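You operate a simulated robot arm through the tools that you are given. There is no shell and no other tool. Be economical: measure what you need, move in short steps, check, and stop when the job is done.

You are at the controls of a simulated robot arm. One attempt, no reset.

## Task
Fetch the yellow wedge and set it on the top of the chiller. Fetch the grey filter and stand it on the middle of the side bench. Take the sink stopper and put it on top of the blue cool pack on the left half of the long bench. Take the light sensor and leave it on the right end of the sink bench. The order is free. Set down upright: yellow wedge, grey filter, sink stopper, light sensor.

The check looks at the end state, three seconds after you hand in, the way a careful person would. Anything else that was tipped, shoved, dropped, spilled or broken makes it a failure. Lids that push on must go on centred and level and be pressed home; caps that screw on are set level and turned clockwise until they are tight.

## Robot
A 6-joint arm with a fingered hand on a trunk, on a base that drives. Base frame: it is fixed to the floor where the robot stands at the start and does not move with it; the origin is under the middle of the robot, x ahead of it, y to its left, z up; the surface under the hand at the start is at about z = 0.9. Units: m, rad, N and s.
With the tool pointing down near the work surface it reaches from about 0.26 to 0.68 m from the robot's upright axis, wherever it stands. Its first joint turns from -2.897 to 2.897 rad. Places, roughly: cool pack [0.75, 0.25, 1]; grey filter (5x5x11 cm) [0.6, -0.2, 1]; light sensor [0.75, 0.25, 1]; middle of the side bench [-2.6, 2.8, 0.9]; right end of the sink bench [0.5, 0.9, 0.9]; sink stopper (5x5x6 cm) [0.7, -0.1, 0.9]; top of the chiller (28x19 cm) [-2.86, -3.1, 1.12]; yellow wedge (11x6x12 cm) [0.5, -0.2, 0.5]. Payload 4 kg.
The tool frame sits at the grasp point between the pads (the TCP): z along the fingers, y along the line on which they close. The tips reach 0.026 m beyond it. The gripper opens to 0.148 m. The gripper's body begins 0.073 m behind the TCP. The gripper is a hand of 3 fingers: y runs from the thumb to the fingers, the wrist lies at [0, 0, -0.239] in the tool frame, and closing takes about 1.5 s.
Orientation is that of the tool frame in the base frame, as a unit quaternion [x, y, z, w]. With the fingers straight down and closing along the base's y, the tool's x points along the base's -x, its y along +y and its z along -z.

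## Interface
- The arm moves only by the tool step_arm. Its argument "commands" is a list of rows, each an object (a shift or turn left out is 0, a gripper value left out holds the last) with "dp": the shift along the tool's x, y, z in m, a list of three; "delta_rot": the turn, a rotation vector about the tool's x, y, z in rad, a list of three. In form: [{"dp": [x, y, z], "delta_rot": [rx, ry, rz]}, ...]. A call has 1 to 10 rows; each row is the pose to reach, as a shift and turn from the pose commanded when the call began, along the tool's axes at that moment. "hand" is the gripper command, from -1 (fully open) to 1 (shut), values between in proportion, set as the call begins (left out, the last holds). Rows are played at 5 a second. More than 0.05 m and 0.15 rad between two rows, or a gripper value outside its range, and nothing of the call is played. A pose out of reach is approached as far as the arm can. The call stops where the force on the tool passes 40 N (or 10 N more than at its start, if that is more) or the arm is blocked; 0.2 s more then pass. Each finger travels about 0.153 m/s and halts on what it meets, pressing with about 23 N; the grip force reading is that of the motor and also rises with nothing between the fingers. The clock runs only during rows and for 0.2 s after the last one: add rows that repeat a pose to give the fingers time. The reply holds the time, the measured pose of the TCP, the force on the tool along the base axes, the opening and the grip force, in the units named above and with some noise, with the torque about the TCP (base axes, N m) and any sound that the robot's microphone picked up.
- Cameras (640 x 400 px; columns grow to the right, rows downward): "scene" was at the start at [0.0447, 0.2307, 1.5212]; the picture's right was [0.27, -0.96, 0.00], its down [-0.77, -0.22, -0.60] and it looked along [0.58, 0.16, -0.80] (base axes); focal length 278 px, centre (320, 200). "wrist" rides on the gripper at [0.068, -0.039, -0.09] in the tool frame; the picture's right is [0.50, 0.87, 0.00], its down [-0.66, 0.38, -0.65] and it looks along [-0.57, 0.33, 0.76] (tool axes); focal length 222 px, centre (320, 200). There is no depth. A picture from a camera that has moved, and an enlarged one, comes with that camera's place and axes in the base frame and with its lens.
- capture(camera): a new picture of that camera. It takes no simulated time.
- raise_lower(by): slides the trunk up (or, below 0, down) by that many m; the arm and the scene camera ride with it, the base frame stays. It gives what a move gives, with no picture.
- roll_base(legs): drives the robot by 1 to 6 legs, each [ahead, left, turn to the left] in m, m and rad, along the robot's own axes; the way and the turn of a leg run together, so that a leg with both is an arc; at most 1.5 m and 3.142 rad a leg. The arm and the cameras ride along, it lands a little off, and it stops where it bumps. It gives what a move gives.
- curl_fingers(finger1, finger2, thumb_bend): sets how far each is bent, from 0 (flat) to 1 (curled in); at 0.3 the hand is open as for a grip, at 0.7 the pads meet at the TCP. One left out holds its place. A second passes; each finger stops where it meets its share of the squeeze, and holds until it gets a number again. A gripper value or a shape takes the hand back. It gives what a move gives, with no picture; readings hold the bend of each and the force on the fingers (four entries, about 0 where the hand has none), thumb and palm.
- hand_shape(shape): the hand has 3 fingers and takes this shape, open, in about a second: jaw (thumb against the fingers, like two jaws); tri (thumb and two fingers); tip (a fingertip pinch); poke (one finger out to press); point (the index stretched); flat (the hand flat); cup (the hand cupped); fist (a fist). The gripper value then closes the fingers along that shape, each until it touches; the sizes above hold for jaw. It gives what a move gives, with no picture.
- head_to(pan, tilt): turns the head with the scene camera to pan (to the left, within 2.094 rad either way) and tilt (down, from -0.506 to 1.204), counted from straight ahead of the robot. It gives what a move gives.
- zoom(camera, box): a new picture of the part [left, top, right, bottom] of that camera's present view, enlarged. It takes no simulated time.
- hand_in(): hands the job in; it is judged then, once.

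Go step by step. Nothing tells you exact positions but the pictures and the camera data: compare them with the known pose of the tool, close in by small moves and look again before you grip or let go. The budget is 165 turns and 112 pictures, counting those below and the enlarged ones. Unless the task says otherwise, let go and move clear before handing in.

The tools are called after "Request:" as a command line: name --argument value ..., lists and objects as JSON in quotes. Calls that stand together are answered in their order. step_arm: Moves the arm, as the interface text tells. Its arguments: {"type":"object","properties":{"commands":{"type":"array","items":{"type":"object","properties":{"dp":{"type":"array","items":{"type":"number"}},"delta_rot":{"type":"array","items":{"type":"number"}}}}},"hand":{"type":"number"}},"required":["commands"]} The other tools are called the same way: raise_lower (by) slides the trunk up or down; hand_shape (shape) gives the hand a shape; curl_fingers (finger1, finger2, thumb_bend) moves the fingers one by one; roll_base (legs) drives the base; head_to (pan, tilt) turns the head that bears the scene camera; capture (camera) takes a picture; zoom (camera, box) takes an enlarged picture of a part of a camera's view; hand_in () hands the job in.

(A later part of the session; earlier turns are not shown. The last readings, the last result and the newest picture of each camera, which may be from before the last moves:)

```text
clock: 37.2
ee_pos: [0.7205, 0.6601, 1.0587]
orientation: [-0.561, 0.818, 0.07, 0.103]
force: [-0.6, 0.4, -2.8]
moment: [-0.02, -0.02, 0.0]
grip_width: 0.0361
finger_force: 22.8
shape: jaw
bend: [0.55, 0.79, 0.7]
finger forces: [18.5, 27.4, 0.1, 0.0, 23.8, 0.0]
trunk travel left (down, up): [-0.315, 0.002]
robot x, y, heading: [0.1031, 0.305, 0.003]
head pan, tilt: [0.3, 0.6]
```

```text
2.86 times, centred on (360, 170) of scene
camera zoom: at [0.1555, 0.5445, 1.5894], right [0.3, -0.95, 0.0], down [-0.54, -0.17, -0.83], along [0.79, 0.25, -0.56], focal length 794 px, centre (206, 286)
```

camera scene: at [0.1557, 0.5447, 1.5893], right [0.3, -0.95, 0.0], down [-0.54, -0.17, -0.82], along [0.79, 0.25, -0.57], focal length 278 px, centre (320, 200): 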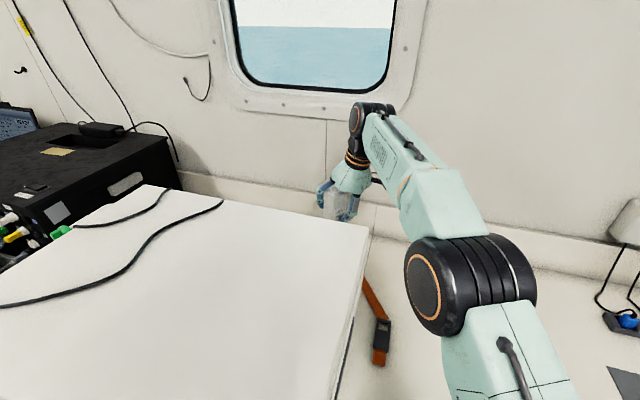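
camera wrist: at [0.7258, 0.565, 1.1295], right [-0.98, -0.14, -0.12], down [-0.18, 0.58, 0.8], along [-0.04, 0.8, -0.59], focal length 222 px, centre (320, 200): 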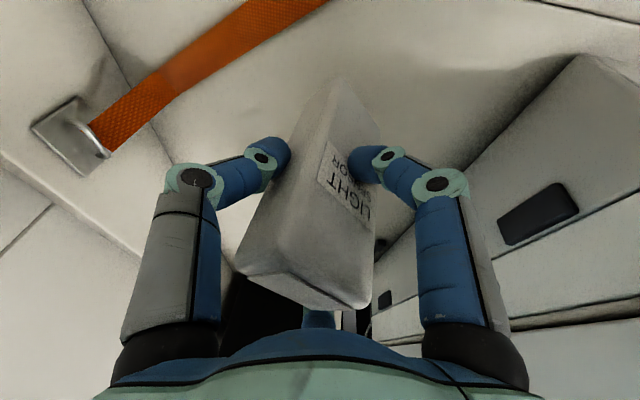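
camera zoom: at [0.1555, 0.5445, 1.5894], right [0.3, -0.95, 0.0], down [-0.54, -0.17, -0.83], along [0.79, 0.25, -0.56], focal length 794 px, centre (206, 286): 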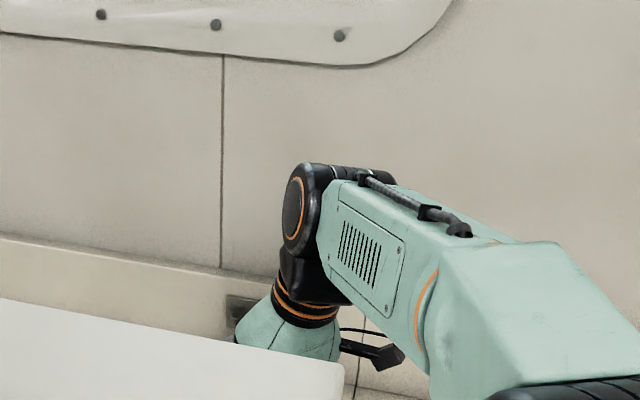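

Still clear of the surface; continue down in small steps watching the force.

Request:
step_arm --commands '[{"dp": [0.0012, 0, 0.0048]}, {"dp": [0.0025, 0, 0.0097]}, {"dp": [0.0037, 0, 0.0145]}, {"dp": [0.0037, 0, 0.0145]}]'

Request:
step_arm --commands '[{"dp": [0.0006, 0, 0.0024]}, {"dp": [0.0012, 0, 0.0048]}, {"dp": [0.0012, 0, 0.0048]}]'

Request:
step_arm --commands '[{"dp": [0.0006, 0, 0.0024]}, {"dp": [0.0012, 0, 0.0048]}, {"dp": [0.0012, 0, 0.0048]}]'

```text
clock: 38.2
ee_pos: [0.7189, 0.6618, 1.0422]
orientation: [-0.561, 0.818, 0.07, 0.102]
force: [-0.3, 0.5, -3.0]
moment: [-0.01, -0.03, -0.01]
grip_width: 0.0362
finger_force: 22.4
shape: jaw
bend: [0.55, 0.79, 0.7]
finger forces: [18.5, 27.3, 0.0, 0.1, 23.6, 0.0]
trunk travel left (down, up): [-0.315, 0.002]
robot x, y, heading: [0.0992, 0.3051, 0.001]
head pan, tilt: [0.3, 0.6]
```

```text
clock: 39.0
ee_pos: [0.7202, 0.6616, 1.0373]
orientation: [-0.561, 0.819, 0.069, 0.102]
force: [0.0, -0.5, -2.7]
moment: [-0.04, -0.03, -0.01]
grip_width: 0.036
finger_force: 23.1
shape: jaw
bend: [0.55, 0.79, 0.7]
finger forces: [18.3, 27.5, 0.1, 0.0, 23.6, 0.1]
trunk travel left (down, up): [-0.315, 0.002]
robot x, y, heading: [0.102, 0.3087, -0.003]
head pan, tilt: [0.3, 0.6]
```

```text
clock: 39.9
ee_pos: [0.7205, 0.6615, 1.0317]
orientation: [-0.561, 0.818, 0.07, 0.102]
force: [-0.2, 0.4, -3.6]
moment: [-0.05, -0.04, -0.03]
grip_width: 0.036
finger_force: 22.6
shape: jaw
bend: [0.55, 0.79, 0.7]
finger forces: [18.4, 27.3, 0.1, 0.0, 23.6, 0.1]
trunk travel left (down, up): [-0.315, 0.002]
robot x, y, heading: [0.101, 0.3093, 0.001]
head pan, tilt: [0.3, 0.6]
```

No contact yet; I keep lowering in small steps.

Request:
step_arm --commands '[{"dp": [0.0012, 0, 0.0048]}, {"dp": [0.0025, 0, 0.0097]}, {"dp": [0.0025, 0, 0.0097]}]'

Request:
step_arm --commands '[{"dp": [0.0006, 0, 0.0024]}, {"dp": [0.0012, 0, 0.0048]}, {"dp": [0.0012, 0, 0.0048]}]'

Request:
capture --camera "wrist"

```text
clock: 40.6
ee_pos: [0.7199, 0.6606, 1.022]
orientation: [-0.561, 0.818, 0.071, 0.103]
force: [0.1, 1.2, -2.4]
moment: [-0.03, -0.03, 0.05]
grip_width: 0.036
finger_force: 22.8
shape: jaw
bend: [0.55, 0.79, 0.7]
finger forces: [18.4, 27.3, 0.1, 0.0, 23.5, 0.0]
trunk travel left (down, up): [-0.315, 0.002]
robot x, y, heading: [0.1, 0.3112, 0.001]
head pan, tilt: [0.3, 0.6]
```

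```text
clock: 41.5
ee_pos: [0.7196, 0.6601, 1.0163]
orientation: [-0.561, 0.818, 0.07, 0.103]
force: [-0.4, 1.0, -2.3]
moment: [-0.07, 0.02, -0.01]
grip_width: 0.0359
finger_force: 23.3
shape: jaw
bend: [0.55, 0.79, 0.7]
finger forces: [18.4, 27.4, 0.1, 0.0, 23.6, 0.1]
trunk travel left (down, up): [-0.315, 0.002]
robot x, y, heading: [0.103, 0.306, 0.004]
head pan, tilt: [0.3, 0.6]
```

```text
75 pictures are left
camera wrist: at [0.7255, 0.5655, 1.088], right [-0.98, -0.14, -0.12], down [-0.18, 0.58, 0.8], along [-0.04, 0.8, -0.59], focal length 222 px, centre (320, 200)
```

wrist: 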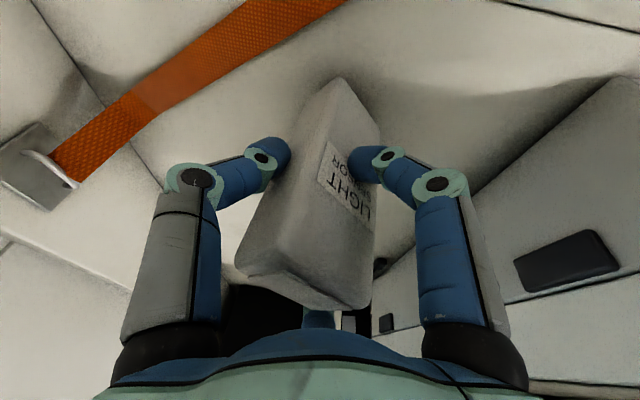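

The gap is small now; I continue until contact.

Request:
step_arm --commands '[{"dp": [0.0006, 0, 0.0024]}, {"dp": [0.0012, 0, 0.0048]}, {"dp": [0.0012, 0, 0.0048]}]'

Request:
step_arm --commands '[{"dp": [0.0006, 0, 0.0024]}, {"dp": [0.0012, 0, 0.0048]}, {"dp": [0.0012, 0, 0.0048]}]'

Request:
step_arm --commands '[{"dp": [0.0005, 0, 0.0019]}, {"dp": [0.001, 0, 0.0039]}, {"dp": [0.001, 0, 0.0039]}]'

```text
clock: 42.2
ee_pos: [0.7191, 0.6606, 1.0117]
orientation: [-0.562, 0.818, 0.071, 0.103]
force: [-0.1, 0.1, -2.4]
moment: [-0.02, -0.02, 0.01]
grip_width: 0.0362
finger_force: 23.2
shape: jaw
bend: [0.55, 0.79, 0.7]
finger forces: [18.4, 27.4, 0.0, 0.0, 23.5, 0.0]
trunk travel left (down, up): [-0.315, 0.002]
robot x, y, heading: [0.1041, 0.3086, 0.002]
head pan, tilt: [0.3, 0.6]
```

```text
clock: 43.0
ee_pos: [0.7193, 0.6602, 1.0081]
orientation: [-0.561, 0.818, 0.071, 0.103]
force: [-0.5, -0.5, -2.1]
moment: [-0.06, -0.01, 0.0]
grip_width: 0.0362
finger_force: 23.0
shape: jaw
bend: [0.55, 0.79, 0.7]
finger forces: [18.4, 27.4, 0.1, 0.0, 23.6, 0.1]
trunk travel left (down, up): [-0.315, 0.002]
robot x, y, heading: [0.1013, 0.304, -0.0]
head pan, tilt: [0.3, 0.6]
```

```text
clock: 43.9
ee_pos: [0.7179, 0.6592, 1.0058]
orientation: [-0.561, 0.818, 0.07, 0.105]
force: [-1.8, -1.0, 14.2]
moment: [0.19, -0.33, 0.05]
grip_width: 0.0368
finger_force: 22.8
shape: jaw
bend: [0.74, 0.79, 0.7]
finger forces: [18.8, 36.3, 0.1, 0.1, 25.5, 0.0]
trunk travel left (down, up): [-0.315, 0.002]
robot x, y, heading: [0.1043, 0.3055, 0.001]
head pan, tilt: [0.3, 0.6]
```

Contact at 14 N. I open slightly first so that it settles on its base.

Request:
step_arm --commands '[{"dp": [0, 0, 0]}, {"dp": [0, 0, 0]}, {"dp": [0, 0, 0]}]' --hand 0.15

Request:
capture --camera "wrist"

```text
clock: 44.6
ee_pos: [0.7185, 0.6595, 1.0027]
orientation: [-0.561, 0.818, 0.07, 0.101]
force: [-1.2, 1.2, 2.3]
moment: [0.07, -0.01, 0.06]
grip_width: 0.0639
finger_force: 0.2
shape: jaw
bend: [0.77, 0.38, 0.7]
finger forces: [0.0, 3.4, 0.0, 0.0, 0.3, 0.0]
trunk travel left (down, up): [-0.315, 0.002]
robot x, y, heading: [0.1029, 0.3105, 0.003]
head pan, tilt: [0.3, 0.6]
```

```text
74 pictures are left
camera wrist: at [0.7239, 0.5649, 1.0737], right [-0.98, -0.14, -0.12], down [-0.18, 0.58, 0.8], along [-0.04, 0.8, -0.59], focal length 222 px, centre (320, 200)
```

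wrist: 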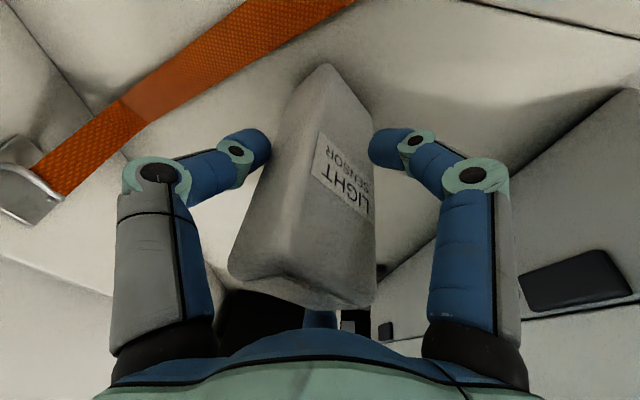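

Nearly free; one finger still touches lightly. I open fully and look.

Request:
step_arm --commands '[{"dp": [0, 0, 0]}, {"dp": [0, 0, 0]}, {"dp": [0, 0, 0]}, {"dp": [0, 0, 0]}]' --hand -1

Request:
capture --camera "wrist"

```text
clock: 45.6
ee_pos: [0.7189, 0.6591, 1.0036]
orientation: [-0.561, 0.818, 0.07, 0.103]
force: [0.3, -0.5, 0.1]
moment: [0.03, 0.02, 0.01]
grip_width: 0.1481
finger_force: 0.0
shape: jaw
bend: [0.3, 0.3, 0.3]
finger forces: [0.0, 0.1, 0.0, 0.1, 0.0, 0.1]
trunk travel left (down, up): [-0.315, 0.002]
robot x, y, heading: [0.104, 0.3085, 0.004]
head pan, tilt: [0.3, 0.6]
```

```text
73 pictures are left
camera wrist: at [0.7246, 0.5652, 1.0745], right [-0.98, -0.14, -0.12], down [-0.18, 0.58, 0.8], along [-0.04, 0.8, -0.59], focal length 222 px, centre (320, 200)
```

wrist: 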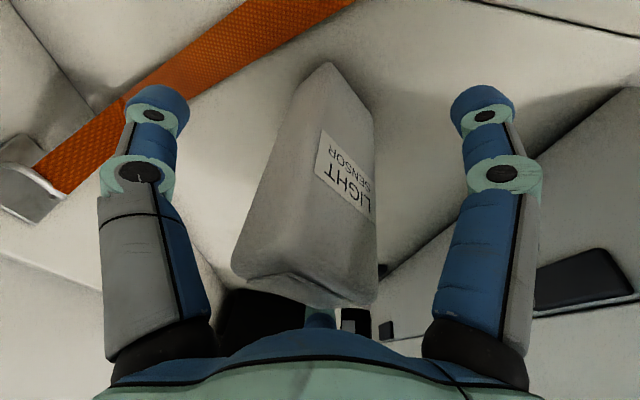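

The sensor stands free. I rise straight up and check.

Request:
step_arm --commands '[{"dp": [-0.0075, 0, -0.029]}, {"dp": [-0.015, 0, -0.058]}, {"dp": [-0.0223, 0, -0.087]}, {"dp": [-0.03, 0, -0.116]}, {"dp": [-0.04, 0, -0.155]}, {"dp": [-0.04, 0, -0.155]}]'

Request:
capture --camera "wrist"

```text
clock: 47.0
ee_pos: [0.7197, 0.6623, 1.1636]
orientation: [-0.562, 0.818, 0.07, 0.102]
force: [0.6, 0.6, 0.4]
moment: [-0.03, 0.01, -0.01]
grip_width: 0.1481
finger_force: 0.0
shape: jaw
bend: [0.3, 0.3, 0.3]
finger forces: [0.0, 0.0, 0.1, 0.0, 0.1, 0.0]
trunk travel left (down, up): [-0.315, 0.002]
robot x, y, heading: [0.0992, 0.3061, -0.003]
head pan, tilt: [0.3, 0.6]
```

```text
72 pictures are left
camera wrist: at [0.726, 0.5684, 1.2345], right [-0.98, -0.14, -0.12], down [-0.18, 0.58, 0.8], along [-0.04, 0.8, -0.59], focal length 222 px, centre (320, 200)
```

wrist: 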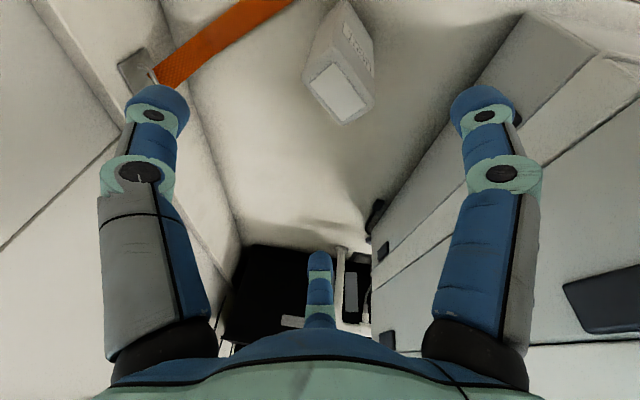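

Sensor placed and standing. I withdraw toward the robot along the way I came, then straighten the tool.

Request:
step_arm --commands '[{"dp": [0.034, -0.003, -0.015]}, {"dp": [0.067, -0.005, -0.03]}, {"dp": [0.101, -0.008, -0.04]}, {"dp": [0.134, -0.011, -0.05]}, {"dp": [0.168, -0.0135, -0.06], "delta_rot": [0, 0.12, 0]}, {"dp": [0.2, -0.0135, -0.06], "delta_rot": [0, 0.246, 0]}, {"dp": [0.2, -0.0135, -0.06], "delta_rot": [0, 0.246, 0]}]'

Request:
step_arm --commands '[{"delta_rot": [0, 0, 0.14]}, {"delta_rot": [0, 0, 0.28]}, {"delta_rot": [0, 0, 0.42]}, {"delta_rot": [0, 0, 0.56]}, {"delta_rot": [0, 0, 0.7]}, {"delta_rot": [0, 0, 0.84]}, {"delta_rot": [0, 0, 0.98]}, {"delta_rot": [0, 0, 1.1]}, {"delta_rot": [0, 0, 1.2]}, {"delta_rot": [0, 0, 1.2]}]'

Request:
roll_base --legs '[[0, -0.3, 0]]'

Request:
head_to --pan 0.0 --tilt 0.7

Request:
capture --camera "scene"

```text
clock: 48.6
ee_pos: [0.656, 0.4632, 1.1717]
orientation: [-0.566, 0.825, 0.001, 0.001]
force: [-0.2, 0.5, -0.8]
moment: [0.01, 0.01, 0.03]
grip_width: 0.1481
finger_force: 0.0
shape: jaw
bend: [0.3, 0.3, 0.3]
finger forces: [0.0, 0.1, 0.1, 0.0, 0.0, 0.0]
trunk travel left (down, up): [-0.315, 0.002]
robot x, y, heading: [0.1044, 0.3087, -0.004]
head pan, tilt: [0.3, 0.6]
```

```text
clock: 50.9
ee_pos: [0.657, 0.4621, 1.1722]
orientation: [0.0, 1.0, 0.001, 0.0]
force: [0.0, -0.1, 0.2]
moment: [-0.02, 0.0, 0.0]
grip_width: 0.1479
finger_force: 0.0
shape: jaw
bend: [0.3, 0.3, 0.3]
finger forces: [0.1, 0.0, 0.0, 0.0, 0.0, 0.0]
trunk travel left (down, up): [-0.315, 0.002]
robot x, y, heading: [0.1044, 0.3064, 0.003]
head pan, tilt: [0.3, 0.6]
```

```text
clock: 54.1
ee_pos: [0.6565, 0.1605, 1.1711]
orientation: [-0.001, 1.0, 0.002, 0.001]
force: [0.1, -0.3, 0.1]
moment: [0.04, 0.0, 0.01]
grip_width: 0.1482
finger_force: 0.0
shape: jaw
bend: [0.3, 0.3, 0.3]
finger forces: [0.1, 0.1, 0.1, 0.2, 0.1, 0.1]
trunk travel left (down, up): [-0.315, 0.002]
robot x, y, heading: [0.1044, 0.007, -0.002]
head pan, tilt: [0.3, 0.6]
```

```text
clock: 54.9
ee_pos: [0.6576, 0.1593, 1.1714]
orientation: [-0.001, 1.0, 0.002, 0.001]
force: [0.4, -0.8, 0.1]
moment: [-0.03, 0.01, 0.04]
grip_width: 0.1479
finger_force: 0.1
shape: jaw
bend: [0.3, 0.3, 0.3]
finger forces: [0.1, 0.0, 0.0, 0.0, 0.1, 0.0]
trunk travel left (down, up): [-0.315, 0.002]
robot x, y, heading: [0.1032, 0.0077, -0.004]
head pan, tilt: [0.0, 0.7]
```

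```text
71 pictures are left
camera scene: at [0.1564, 0.2168, 1.5808], right [0.0, -1.0, 0.0], down [-0.64, 0.0, -0.77], along [0.77, 0.0, -0.64], focal length 278 px, centre (320, 200)
```

scene: 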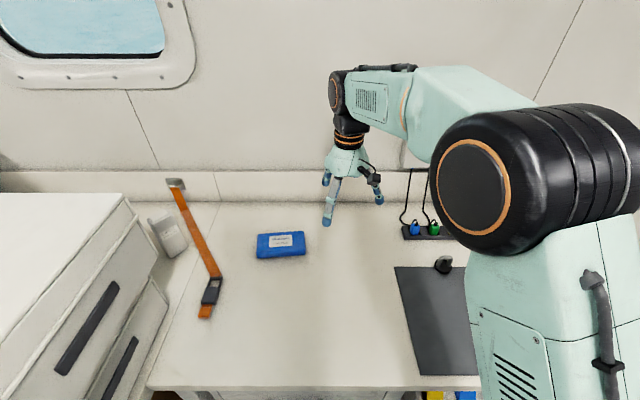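

The sensor stands fine. The stopper is near (0.65, -0.14); I move above it and look with the wrist camera, where the TCP projects to the picture centre.

Request:
step_arm --commands '[{"dp": [0.001, -0.045, 0.01]}, {"dp": [0.002, -0.09, 0.02]}, {"dp": [0.002, -0.135, 0.03]}, {"dp": [0.003, -0.18, 0.04]}, {"dp": [0.003, -0.225, 0.05]}, {"dp": [0.004, -0.27, 0.06]}, {"dp": [0.004, -0.304, 0.075]}, {"dp": [0.004, -0.304, 0.075]}]'

Request:
capture --camera "wrist"

Request:
capture --camera "scene"

```text
clock: 56.7
ee_pos: [0.6515, -0.1451, 1.0948]
orientation: [-0.001, 1.0, 0.002, 0.001]
force: [0.2, 0.5, 0.0]
moment: [-0.03, 0.03, 0.02]
grip_width: 0.1478
finger_force: 0.1
shape: jaw
bend: [0.3, 0.3, 0.3]
finger forces: [0.0, 0.1, 0.0, 0.0, 0.0, 0.0]
trunk travel left (down, up): [-0.315, 0.002]
robot x, y, heading: [0.102, 0.0059, 0.005]
head pan, tilt: [0.0, 0.7]
```

```text
70 pictures are left
camera wrist: at [0.5848, -0.1837, 1.1851], right [-0.5, 0.86, 0.0], down [0.65, 0.38, 0.66], along [0.57, 0.33, -0.75], focal length 222 px, centre (320, 200)
```

wrist: 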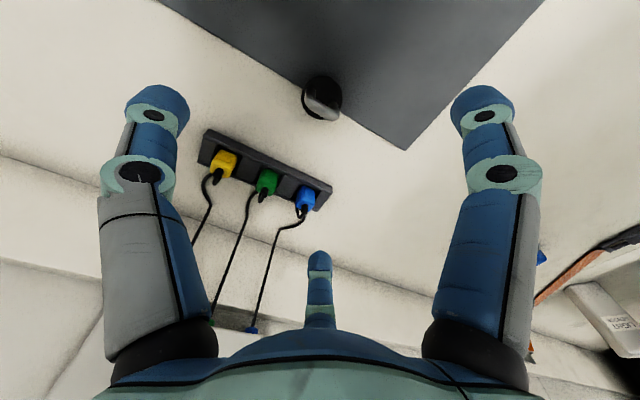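

```text
69 pictures are left
camera scene: at [0.1561, 0.2173, 1.5807], right [0.0, -1.0, 0.0], down [-0.64, 0.0, -0.77], along [0.77, 0.0, -0.64], focal length 278 px, centre (320, 200)
```

scene: 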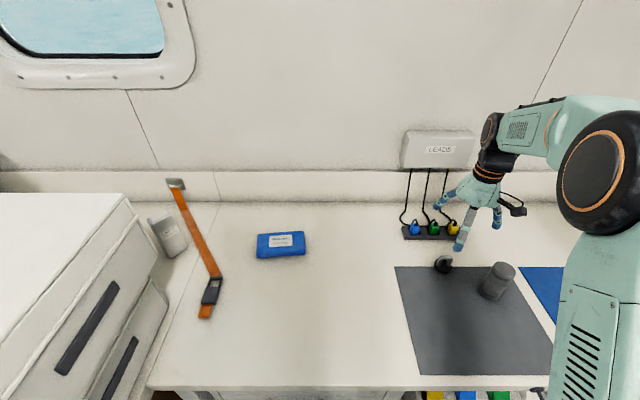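

The stopper is directly under the TCP. I zoom to see its handle orientation.

Request:
zoom --camera "wrist" --box '[270, 60, 370, 130]'

Request:
zoom --camera "scene" --box '[410, 235, 530, 310]'

```text
5.71 times, centred on (320, 95) of wrist
camera zoom: at [0.5848, -0.1837, 1.1851], right [-0.5, 0.86, 0.0], down [0.65, 0.38, 0.66], along [0.57, 0.33, -0.75], focal length 1269 px, centre (320, 800)
```

zoom: 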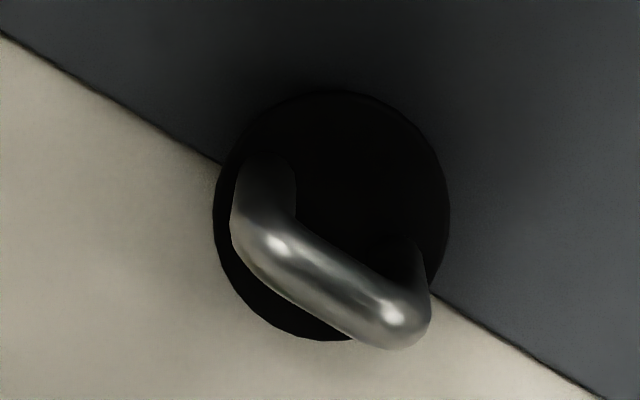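

```text
5.33 times, centred on (470, 272) of scene
camera zoom: at [0.1561, 0.2173, 1.5807], right [0.0, -1.0, 0.0], down [-0.64, 0.0, -0.77], along [0.77, 0.0, -0.64], focal length 1483 px, centre (-480, -187)
```

zoom: 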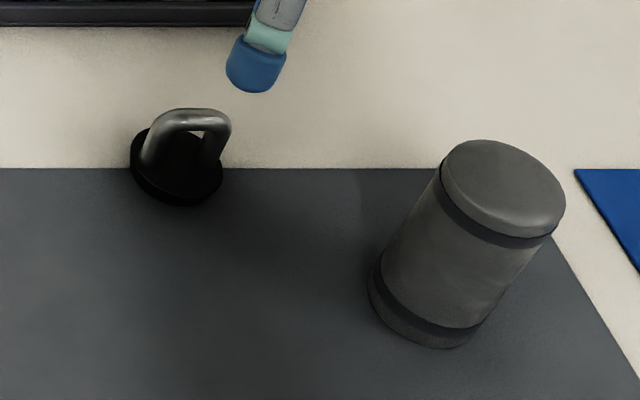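

The stopper has a bar handle along y, centred at (0.653, -0.144), posts about ±1.4 cm. I descend so the fingers wedge the +y post and the thumb takes the -y post.

Request:
step_arm --commands '[{"dp": [-0.0015, 0.005, 0.04]}, {"dp": [-0.0015, 0.005, 0.08]}, {"dp": [-0.0015, 0.005, 0.115]}, {"dp": [-0.0015, 0.005, 0.14]}, {"dp": [-0.0015, 0.005, 0.151]}, {"dp": [-0.0015, 0.005, 0.151]}]'

Request:
capture --camera "wrist"

```text
clock: 58.1
ee_pos: [0.6552, -0.1373, 0.9446]
orientation: [-0.001, 1.0, 0.001, 0.001]
force: [0.7, -0.6, 1.1]
moment: [-0.02, 0.04, -0.04]
grip_width: 0.1477
finger_force: 0.0
shape: jaw
bend: [0.3, 0.3, 0.3]
finger forces: [0.1, 0.1, 0.0, 0.0, 0.0, 0.0]
trunk travel left (down, up): [-0.315, 0.002]
robot x, y, heading: [0.1004, 0.0084, 0.001]
head pan, tilt: [0.0, 0.7]
```

```text
66 pictures are left
camera wrist: at [0.5885, -0.1763, 1.0347], right [-0.5, 0.86, 0.0], down [0.65, 0.38, 0.66], along [0.57, 0.33, -0.75], focal length 222 px, centre (320, 200)
```

wrist: 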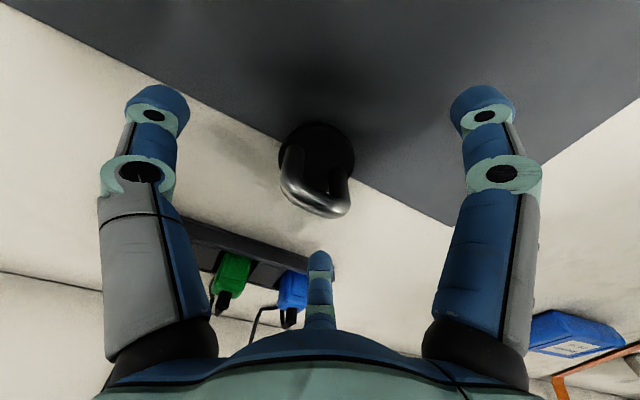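

Aligned; I close the hand.

Request:
step_arm --commands '[{"dp": [0, 0, 0]}, {"dp": [0, 0, 0]}, {"dp": [0, 0, 0]}, {"dp": [0, 0, 0]}, {"dp": [0, 0, 0]}, {"dp": [0, 0, 0]}, {"dp": [0, 0, 0]}, {"dp": [0, 0, 0]}]' --hand 1

Request:
capture --camera "wrist"

```text
clock: 59.9
ee_pos: [0.6548, -0.1369, 0.9448]
orientation: [-0.001, 1.0, 0.002, 0.0]
force: [0.2, -0.5, -0.1]
moment: [-0.02, 0.0, 0.01]
grip_width: 0.0163
finger_force: 22.8
shape: jaw
bend: [0.71, 0.71, 0.71]
finger forces: [0.0, 0.0, 0.0, 0.1, 16.7, 0.1]
trunk travel left (down, up): [-0.315, 0.002]
robot x, y, heading: [0.1092, 0.0073, 0.005]
head pan, tilt: [0.0, 0.7]
```

```text
65 pictures are left
camera wrist: at [0.5886, -0.1764, 1.0349], right [-0.5, 0.87, 0.0], down [0.65, 0.38, 0.66], along [0.57, 0.33, -0.75], focal length 222 px, centre (320, 200)
```

wrist: 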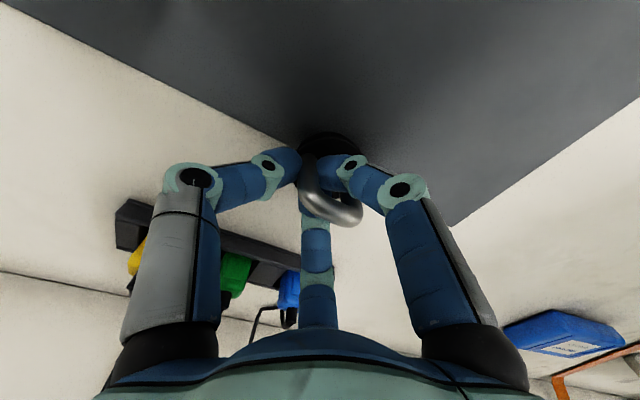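

Thumb reports force, fingers do not; I lift slightly to test.

Request:
step_arm --commands '[{"dp": [0, 0, -0.01]}, {"dp": [0, 0, -0.02]}, {"dp": [0, 0, -0.03]}, {"dp": [0, 0, -0.03]}]'

Request:
capture --camera "wrist"

Request:
zoom --camera "scene" --box '[410, 205, 530, 280]'

```text
clock: 60.9
ee_pos: [0.6559, -0.1374, 0.9751]
orientation: [-0.001, 1.0, 0.001, 0.001]
force: [0.2, 0.1, -0.8]
moment: [-0.01, 0.0, 0.01]
grip_width: 0.016
finger_force: 23.3
shape: jaw
bend: [0.71, 0.71, 0.71]
finger forces: [0.0, 0.0, 0.1, 0.0, 16.6, 0.0]
trunk travel left (down, up): [-0.315, 0.002]
robot x, y, heading: [0.1036, 0.0074, 0.003]
head pan, tilt: [0.0, 0.7]
```

```text
64 pictures are left
camera wrist: at [0.5891, -0.1763, 1.0651], right [-0.5, 0.86, 0.0], down [0.65, 0.38, 0.66], along [0.57, 0.33, -0.75], focal length 222 px, centre (320, 200)
```

wrist: 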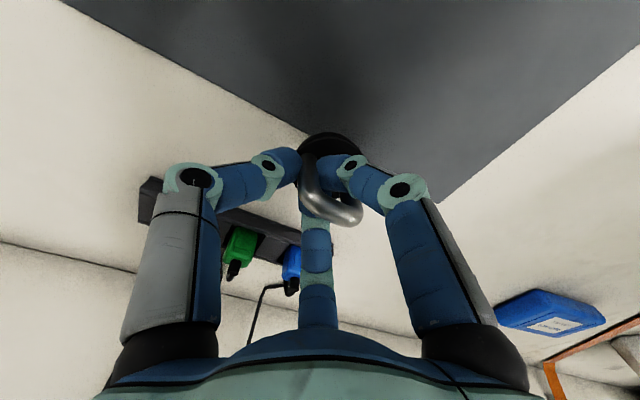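

```text
5.33 times, centred on (470, 242) of scene
camera zoom: at [0.1565, 0.2166, 1.5807], right [0.0, -1.0, 0.0], down [-0.64, 0.0, -0.76], along [0.76, 0.0, -0.64], focal length 1483 px, centre (-480, -27)
```

zoom: 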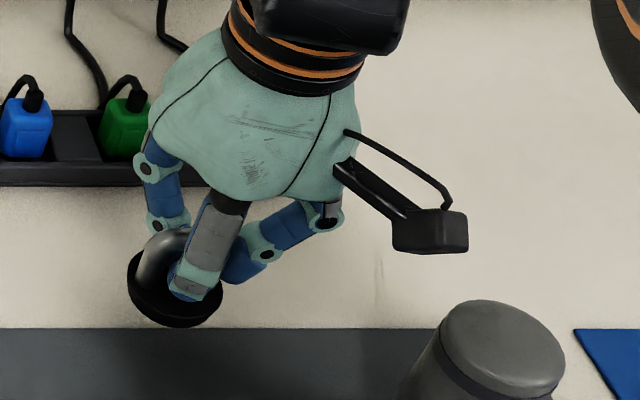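

The stopper is held. I raise it, drive left and move over the cool pack at about (0.739, 0.338).

Request:
step_arm --commands '[{"dp": [0, 0, -0.04]}, {"dp": [0, 0, -0.08]}, {"dp": [0, 0, -0.1]}, {"dp": [0, 0, -0.1]}]'

Request:
roll_base --legs '[[0, 0.3, 0]]'

Request:
capture --camera "wrist"

Request:
capture --camera "scene"

```text
clock: 61.9
ee_pos: [0.6574, -0.1386, 1.0738]
orientation: [-0.001, 1.0, 0.002, 0.001]
force: [0.0, 0.8, 0.1]
moment: [0.01, 0.0, 0.05]
grip_width: 0.0157
finger_force: 23.2
shape: jaw
bend: [0.71, 0.71, 0.71]
finger forces: [0.0, 0.0, 0.0, 0.1, 16.5, 0.0]
trunk travel left (down, up): [-0.315, 0.002]
robot x, y, heading: [0.1006, 0.0037, -0.001]
head pan, tilt: [0.0, 0.7]
```

```text
clock: 65.1
ee_pos: [0.6549, 0.1624, 1.0725]
orientation: [0.001, 1.0, 0.002, 0.0]
force: [0.5, -0.5, -0.1]
moment: [-0.02, 0.02, 0.0]
grip_width: 0.0159
finger_force: 22.4
shape: jaw
bend: [0.71, 0.71, 0.71]
finger forces: [0.1, 0.1, 0.0, 0.0, 16.5, 0.0]
trunk travel left (down, up): [-0.315, 0.002]
robot x, y, heading: [0.1027, 0.3065, 0.002]
head pan, tilt: [0.0, 0.7]
```

```text
62 pictures are left
camera wrist: at [0.589, 0.1238, 1.164], right [-0.5, 0.87, 0.0], down [0.65, 0.38, 0.66], along [0.57, 0.33, -0.75], focal length 222 px, centre (320, 200)
```

wrist: 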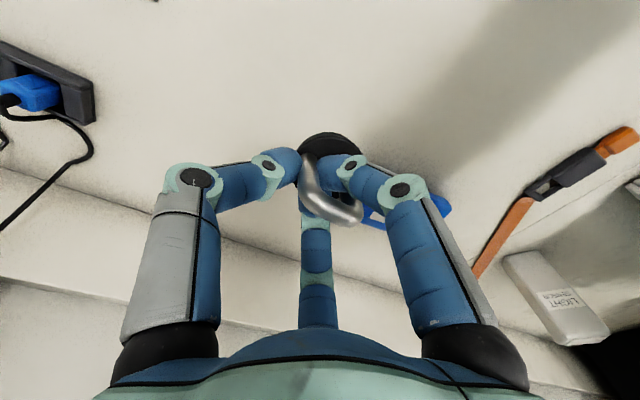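

```text
61 pictures are left
camera scene: at [0.1567, 0.5182, 1.5807], right [0.0, -1.0, 0.0], down [-0.64, 0.0, -0.76], along [0.76, 0.0, -0.64], focal length 278 px, centre (320, 200)
```

scene: 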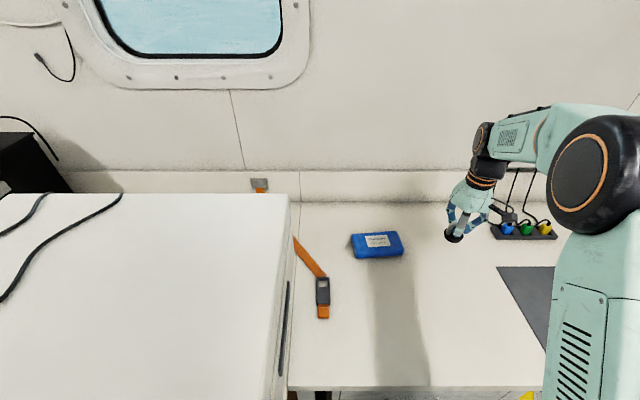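

I check the stopper's tilt in the hand and the exact pack position.

Request:
zoom --camera "scene" --box '[430, 190, 510, 250]'

Request:
zoom --camera "scene" --box '[330, 210, 430, 275]'

Request:
zoom --camera "wrist" --box '[270, 110, 400, 240]'

```text
6.67 times, centred on (470, 220) of scene
camera zoom: at [0.1567, 0.5182, 1.5807], right [0.0, -1.0, 0.0], down [-0.64, 0.0, -0.76], along [0.76, 0.0, -0.64], focal length 1853 px, centre (-680, 67)
```

zoom: 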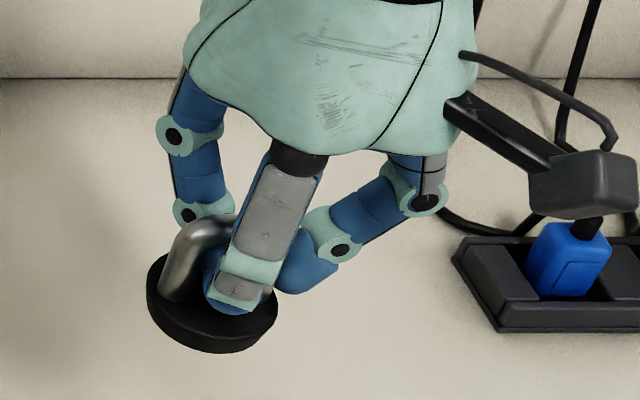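

```text
6.15 times, centred on (380, 242) of scene
camera zoom: at [0.1567, 0.5182, 1.5807], right [0.0, -1.0, 0.0], down [-0.64, 0.0, -0.76], along [0.76, 0.0, -0.64], focal length 1711 px, centre (-49, -62)
```

zoom: 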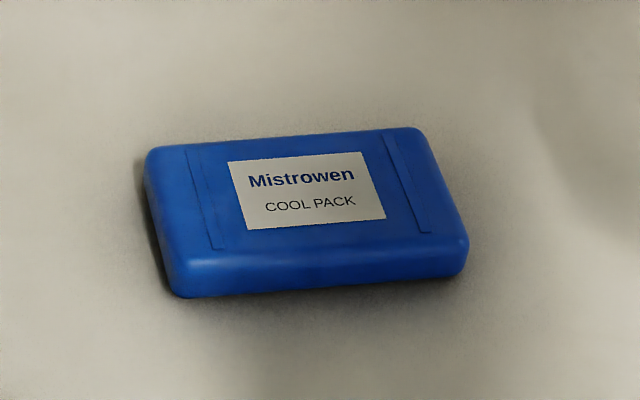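

```text
3.08 times, centred on (335, 175) of wrist
camera zoom: at [0.589, 0.1238, 1.164], right [-0.5, 0.87, 0.0], down [0.65, 0.38, 0.66], along [0.57, 0.33, -0.75], focal length 684 px, centre (274, 277)
```

zoom: 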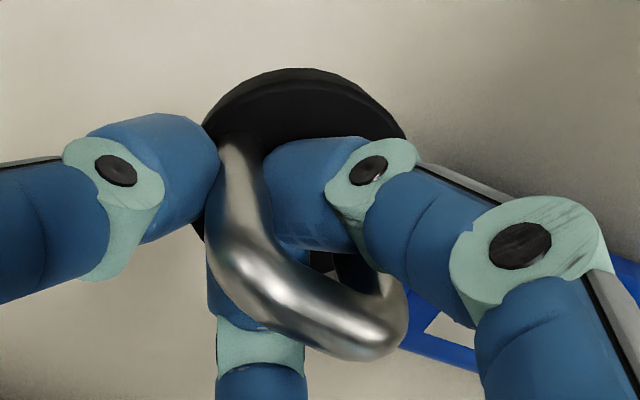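

The -y post is clamped and the stopper hangs level. I move over the pack centre (0.733, 0.339) and begin to lower.

Request:
step_arm --commands '[{"dp": [-0.016, 0.035, 0]}, {"dp": [-0.031, 0.07, 0]}, {"dp": [-0.047, 0.105, 0]}, {"dp": [-0.063, 0.14, 0]}, {"dp": [-0.078, 0.174, 0]}, {"dp": [-0.078, 0.174, 0.03]}, {"dp": [-0.078, 0.174, 0.06]}, {"dp": [-0.078, 0.174, 0.08]}, {"dp": [-0.078, 0.174, 0.08]}]'

Request:
zoom --camera "scene" --box '[330, 180, 450, 265]'

Request:
capture --camera "wrist"

```text
clock: 67.1
ee_pos: [0.7315, 0.3364, 0.9946]
orientation: [0.0, 1.0, 0.002, 0.002]
force: [0.4, 0.1, -0.8]
moment: [-0.04, 0.0, 0.02]
grip_width: 0.0158
finger_force: 23.1
shape: jaw
bend: [0.71, 0.71, 0.71]
finger forces: [0.0, 0.0, 0.0, 0.1, 16.3, 0.0]
trunk travel left (down, up): [-0.315, 0.002]
robot x, y, heading: [0.1029, 0.3046, 0.003]
head pan, tilt: [0.0, 0.7]
```

```text
4.71 times, centred on (390, 222) of scene
camera zoom: at [0.1566, 0.5181, 1.5807], right [0.0, -1.0, 0.0], down [-0.64, 0.0, -0.77], along [0.77, 0.0, -0.64], focal length 1308 px, centre (-9, 94)
```

zoom: 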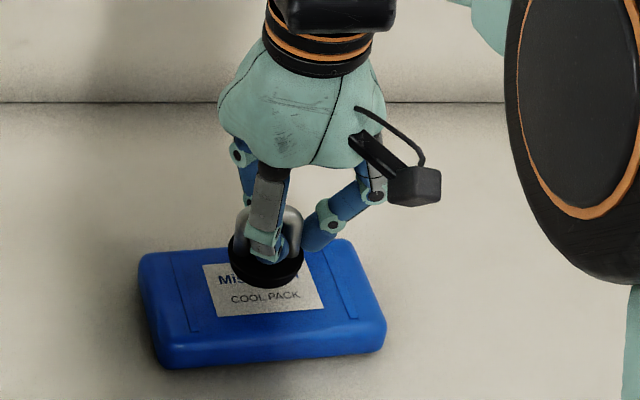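

```text
56 pictures are left
camera wrist: at [0.6654, 0.2975, 1.0844], right [-0.5, 0.87, 0.0], down [0.65, 0.38, 0.66], along [0.57, 0.33, -0.75], focal length 222 px, centre (320, 200)
```

wrist: 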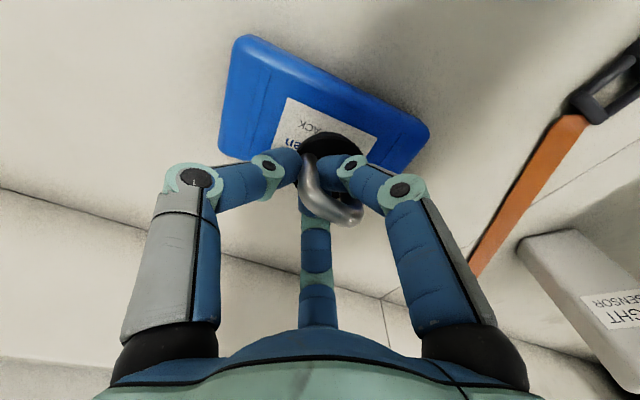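

Well centred over the pack; lower in small steps until contact.

Request:
step_arm --commands '[{"dp": [0, 0, 0.005]}, {"dp": [0, 0, 0.01]}, {"dp": [0, 0, 0.01]}]'

Request:
step_arm --commands '[{"dp": [0, 0, 0.0025]}, {"dp": [0, 0, 0.005]}, {"dp": [0, 0, 0.005]}]'

Request:
step_arm --commands '[{"dp": [0, 0, 0.002]}, {"dp": [0, 0, 0.004]}, {"dp": [0, 0, 0.004]}]'

```text
clock: 67.9
ee_pos: [0.7313, 0.337, 0.9836]
orientation: [0.001, 1.0, 0.002, 0.001]
force: [-0.4, 0.3, -0.4]
moment: [0.0, -0.01, -0.03]
grip_width: 0.016
finger_force: 23.3
shape: jaw
bend: [0.71, 0.71, 0.71]
finger forces: [0.1, 0.0, 0.0, 0.0, 16.4, 0.0]
trunk travel left (down, up): [-0.315, 0.002]
robot x, y, heading: [0.1033, 0.3079, -0.001]
head pan, tilt: [0.0, 0.7]
```

```text
clock: 68.7
ee_pos: [0.7347, 0.3367, 0.9795]
orientation: [-0.001, 1.0, 0.002, 0.001]
force: [-0.1, -0.6, -1.0]
moment: [-0.02, -0.02, 0.0]
grip_width: 0.0158
finger_force: 23.3
shape: jaw
bend: [0.71, 0.71, 0.71]
finger forces: [0.1, 0.0, 0.1, 0.0, 16.4, 0.1]
trunk travel left (down, up): [-0.315, 0.002]
robot x, y, heading: [0.1078, 0.311, -0.0]
head pan, tilt: [0.0, 0.7]
```

```text
clock: 69.5
ee_pos: [0.7339, 0.337, 0.9763]
orientation: [0.0, 1.0, 0.002, 0.001]
force: [0.5, 0.3, 0.3]
moment: [0.01, -0.02, -0.02]
grip_width: 0.0157
finger_force: 22.8
shape: jaw
bend: [0.71, 0.71, 0.71]
finger forces: [0.0, 0.2, 0.1, 0.1, 16.4, 0.1]
trunk travel left (down, up): [-0.315, 0.002]
robot x, y, heading: [0.1042, 0.3062, -0.0]
head pan, tilt: [0.0, 0.7]
```

Request:
step_arm --commands '[{"dp": [0, 0, 0.001]}, {"dp": [0, 0, 0.003]}, {"dp": [0, 0, 0.003]}]'

Request:
step_arm --commands '[{"dp": [0, 0, 0.001]}, {"dp": [0, 0, 0.003]}, {"dp": [0, 0, 0.003]}]'

Request:
zoom --camera "scene" --box '[330, 180, 450, 265]'

```text
clock: 70.3
ee_pos: [0.7344, 0.3362, 0.973]
orientation: [0.0, 1.0, 0.002, 0.001]
force: [-0.7, 0.3, -0.1]
moment: [0.01, -0.01, 0.02]
grip_width: 0.0158
finger_force: 23.4
shape: jaw
bend: [0.71, 0.71, 0.71]
finger forces: [0.1, 0.0, 0.0, 0.0, 16.5, 0.1]
trunk travel left (down, up): [-0.315, 0.002]
robot x, y, heading: [0.1039, 0.3106, 0.0]
head pan, tilt: [0.0, 0.7]
```

```text
clock: 71.1
ee_pos: [0.733, 0.3355, 0.9689]
orientation: [0.0, 1.0, 0.003, 0.002]
force: [1.4, -1.5, 1.2]
moment: [0.01, 0.03, -0.01]
grip_width: 0.0157
finger_force: 23.1
shape: jaw
bend: [0.71, 0.71, 0.71]
finger forces: [0.0, 0.0, 0.0, 0.0, 18.0, 0.1]
trunk travel left (down, up): [-0.315, 0.002]
robot x, y, heading: [0.1002, 0.3084, -0.001]
head pan, tilt: [0.0, 0.7]
```

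```text
4.71 times, centred on (390, 222) of scene
camera zoom: at [0.1566, 0.5178, 1.5808], right [0.0, -1.0, 0.0], down [-0.64, 0.0, -0.77], along [0.77, 0.0, -0.64], focal length 1308 px, centre (-9, 94)
```

zoom: 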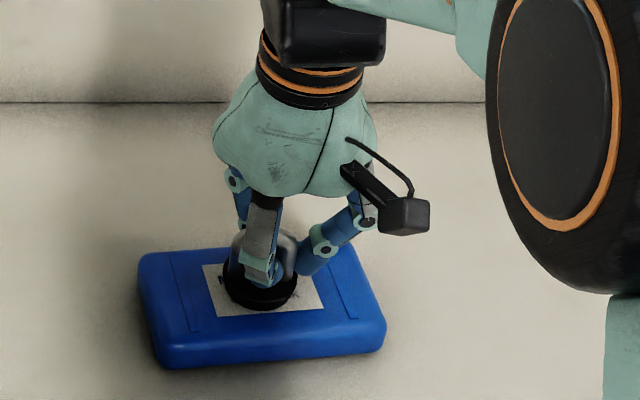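

Contact is starting. I press 2 mm more and open.

Request:
step_arm --commands '[{"dp": [0, 0, 0.0015]}, {"dp": [0, 0, 0.0015]}]'

Request:
step_arm --commands '[{"dp": [0, 0, 0]}, {"dp": [0, 0, 0]}, {"dp": [0, 0, 0]}, {"dp": [0, 0, 0]}, {"dp": [0, 0, 0]}, {"dp": [0, 0, 0]}]' --hand -1

Request:
capture --camera "wrist"

```text
clock: 71.7
ee_pos: [0.7324, 0.3365, 0.9692]
orientation: [0.001, 1.0, 0.002, 0.002]
force: [2.2, -2.5, 7.9]
moment: [-0.03, 0.02, 0.02]
grip_width: 0.0157
finger_force: 22.9
shape: jaw
bend: [0.71, 0.71, 0.71]
finger forces: [0.0, 0.1, 0.0, 0.0, 19.4, 0.1]
trunk travel left (down, up): [-0.315, 0.002]
robot x, y, heading: [0.1019, 0.3047, 0.004]
head pan, tilt: [0.0, 0.7]
```

```text
clock: 73.1
ee_pos: [0.7331, 0.3377, 0.9673]
orientation: [0.0, 1.0, 0.001, 0.0]
force: [-0.4, 0.1, -1.3]
moment: [0.01, 0.0, -0.02]
grip_width: 0.1479
finger_force: 0.1
shape: jaw
bend: [0.3, 0.3, 0.3]
finger forces: [0.0, 0.0, 0.1, 0.1, 0.0, 0.0]
trunk travel left (down, up): [-0.315, 0.002]
robot x, y, heading: [0.1016, 0.3105, 0.005]
head pan, tilt: [0.0, 0.7]
```

```text
54 pictures are left
camera wrist: at [0.6668, 0.298, 1.0582], right [-0.5, 0.87, 0.0], down [0.65, 0.38, 0.66], along [0.57, 0.33, -0.75], focal length 222 px, centre (320, 200)
```

wrist: 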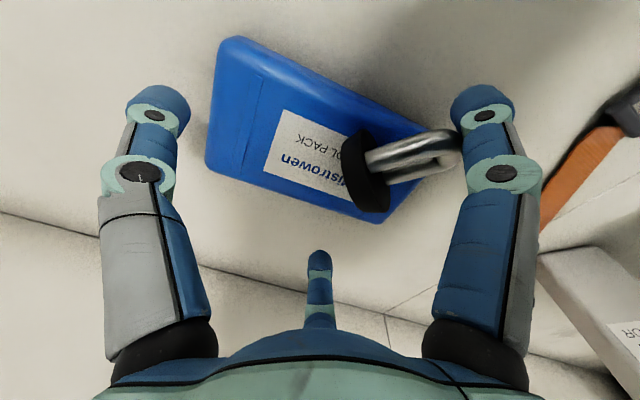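

The fingers inside the handle window tipped the stopper over on opening. I look closely before moving anything.

Request:
zoom --camera "scene" --box '[330, 180, 450, 265]'

```text
4.71 times, centred on (390, 222) of scene
camera zoom: at [0.1567, 0.518, 1.5807], right [0.0, -1.0, 0.0], down [-0.64, 0.0, -0.76], along [0.76, 0.0, -0.64], focal length 1308 px, centre (-9, 94)
```

zoom: 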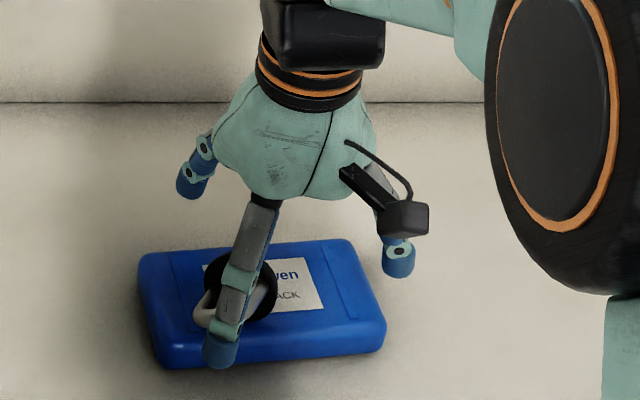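

The stopper lies on its side on the pack, handle toward the robot's left. I lift the hand straight up carefully to get clear and view it.

Request:
step_arm --commands '[{"dp": [0, 0, -0.005]}, {"dp": [0, 0, -0.01]}, {"dp": [0, 0, -0.015]}, {"dp": [0, 0, -0.02]}]'

Request:
capture --camera "wrist"

```text
clock: 74.1
ee_pos: [0.7329, 0.3364, 0.9874]
orientation: [-0.001, 1.0, 0.001, 0.0]
force: [0.6, 0.0, 0.2]
moment: [0.01, 0.0, 0.0]
grip_width: 0.1481
finger_force: 0.0
shape: jaw
bend: [0.3, 0.3, 0.3]
finger forces: [0.1, 0.0, 0.0, 0.0, 0.0, 0.0]
trunk travel left (down, up): [-0.315, 0.002]
robot x, y, heading: [0.103, 0.3057, -0.001]
head pan, tilt: [0.0, 0.7]
```

```text
52 pictures are left
camera wrist: at [0.667, 0.2979, 1.0789], right [-0.5, 0.87, 0.0], down [0.65, 0.38, 0.66], along [0.57, 0.33, -0.75], focal length 222 px, centre (320, 200)
```

wrist: 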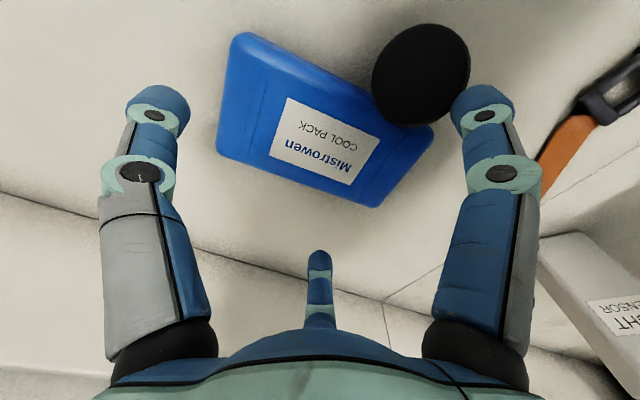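

The stopper rolled off and now shows its underside next to the pack. I look from the scene camera.

Request:
step_arm --commands '[{"dp": [0, 0, 0]}, {"dp": [0, 0, -0.03]}, {"dp": [0, 0, -0.07]}, {"dp": [0, 0, -0.11]}, {"dp": [0, 0, -0.11]}]'

Request:
zoom --camera "scene" --box '[310, 190, 430, 275]'

Request:
zoom --camera "wrist" --box '[220, 0, 460, 150]'

```text
clock: 75.3
ee_pos: [0.7343, 0.3357, 1.0967]
orientation: [0.0, 1.0, 0.001, 0.0]
force: [0.1, -1.0, 0.3]
moment: [0.03, 0.0, 0.02]
grip_width: 0.1482
finger_force: 0.0
shape: jaw
bend: [0.3, 0.3, 0.3]
finger forces: [0.0, 0.0, 0.1, 0.0, 0.0, 0.0]
trunk travel left (down, up): [-0.315, 0.002]
robot x, y, heading: [0.102, 0.309, -0.001]
head pan, tilt: [0.0, 0.7]
```

```text
4.71 times, centred on (370, 232) of scene
camera zoom: at [0.1569, 0.518, 1.5807], right [0.0, -1.0, 0.0], down [-0.64, 0.0, -0.76], along [0.76, 0.0, -0.64], focal length 1308 px, centre (85, 47)
```

zoom: 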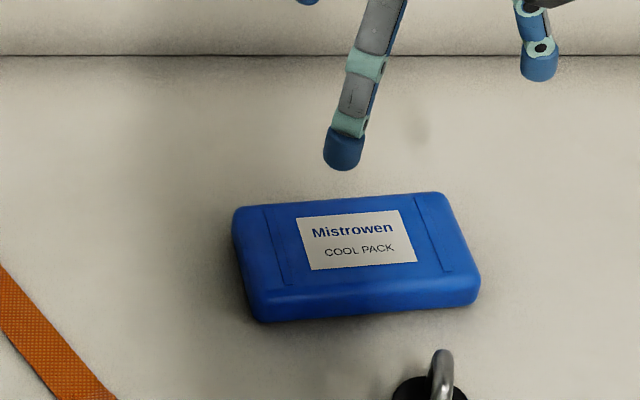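

```text
2.67 times, centred on (340, 75) of wrist
camera zoom: at [0.6672, 0.2967, 1.1873], right [-0.5, 0.87, 0.0], down [0.65, 0.38, 0.66], along [0.57, 0.33, -0.75], focal length 592 px, centre (267, 533)
```

zoom: 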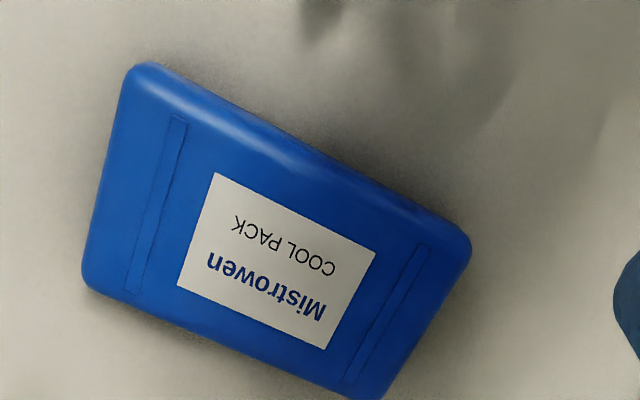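

The stopper appears to have landed upright in front of the pack. I take the full scene picture.

Request:
zoom --camera "scene" --box '[330, 240, 450, 320]'

```text
5.00 times, centred on (390, 280) of scene
camera zoom: at [0.1569, 0.518, 1.5807], right [0.0, -1.0, 0.0], down [-0.64, 0.0, -0.76], along [0.76, 0.0, -0.64], focal length 1390 px, centre (-30, -200)
```

zoom: 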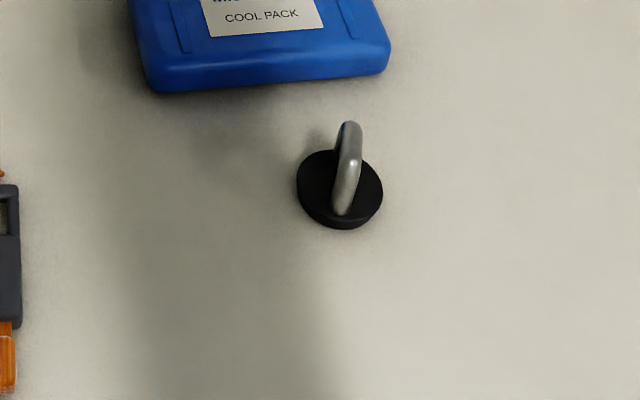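

It stands upright on the bench at about (0.613, 0.309) with its handle loop roughly along x. I go above it with the hand turned so the thumb meets the loop broadside, and look.

Request:
step_arm --commands '[{"dp": [0.04, -0.009, 0], "delta_rot": [0, 0, 0.08]}, {"dp": [0.08, -0.018, 0.01], "delta_rot": [0, 0, 0.16]}, {"dp": [0.121, -0.027, 0.03], "delta_rot": [0, 0, 0.23]}, {"dp": [0.121, -0.027, 0.05], "delta_rot": [0, 0, 0.23]}, {"dp": [0.121, -0.027, 0.05], "delta_rot": [0, 0, 0.23]}]'

Request:
zoom --camera "wrist" --box '[240, 50, 400, 150]'

```text
clock: 76.5
ee_pos: [0.6125, 0.3088, 1.0466]
orientation: [0.115, 0.993, 0.002, 0.001]
force: [-0.3, -0.1, 0.1]
moment: [-0.01, 0.0, -0.01]
grip_width: 0.1481
finger_force: 0.0
shape: jaw
bend: [0.3, 0.3, 0.3]
finger forces: [0.0, 0.1, 0.1, 0.0, 0.0, 0.0]
trunk travel left (down, up): [-0.315, 0.002]
robot x, y, heading: [0.1026, 0.3095, 0.002]
head pan, tilt: [0.0, 0.7]
```

```text
4.00 times, centred on (320, 100) of wrist
camera zoom: at [0.5381, 0.288, 1.1376], right [-0.29, 0.96, 0.0], down [0.72, 0.22, 0.66], along [0.63, 0.19, -0.75], focal length 888 px, centre (320, 600)
```

zoom: 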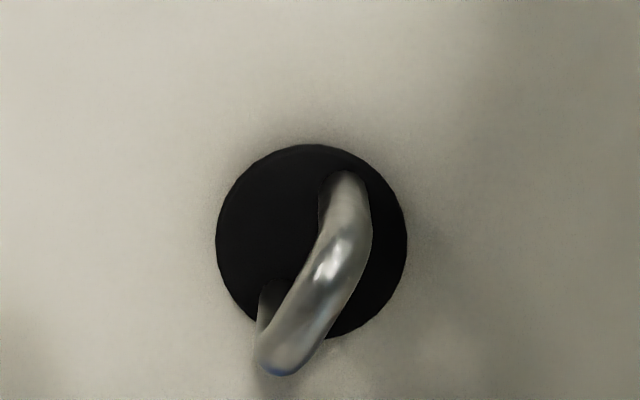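

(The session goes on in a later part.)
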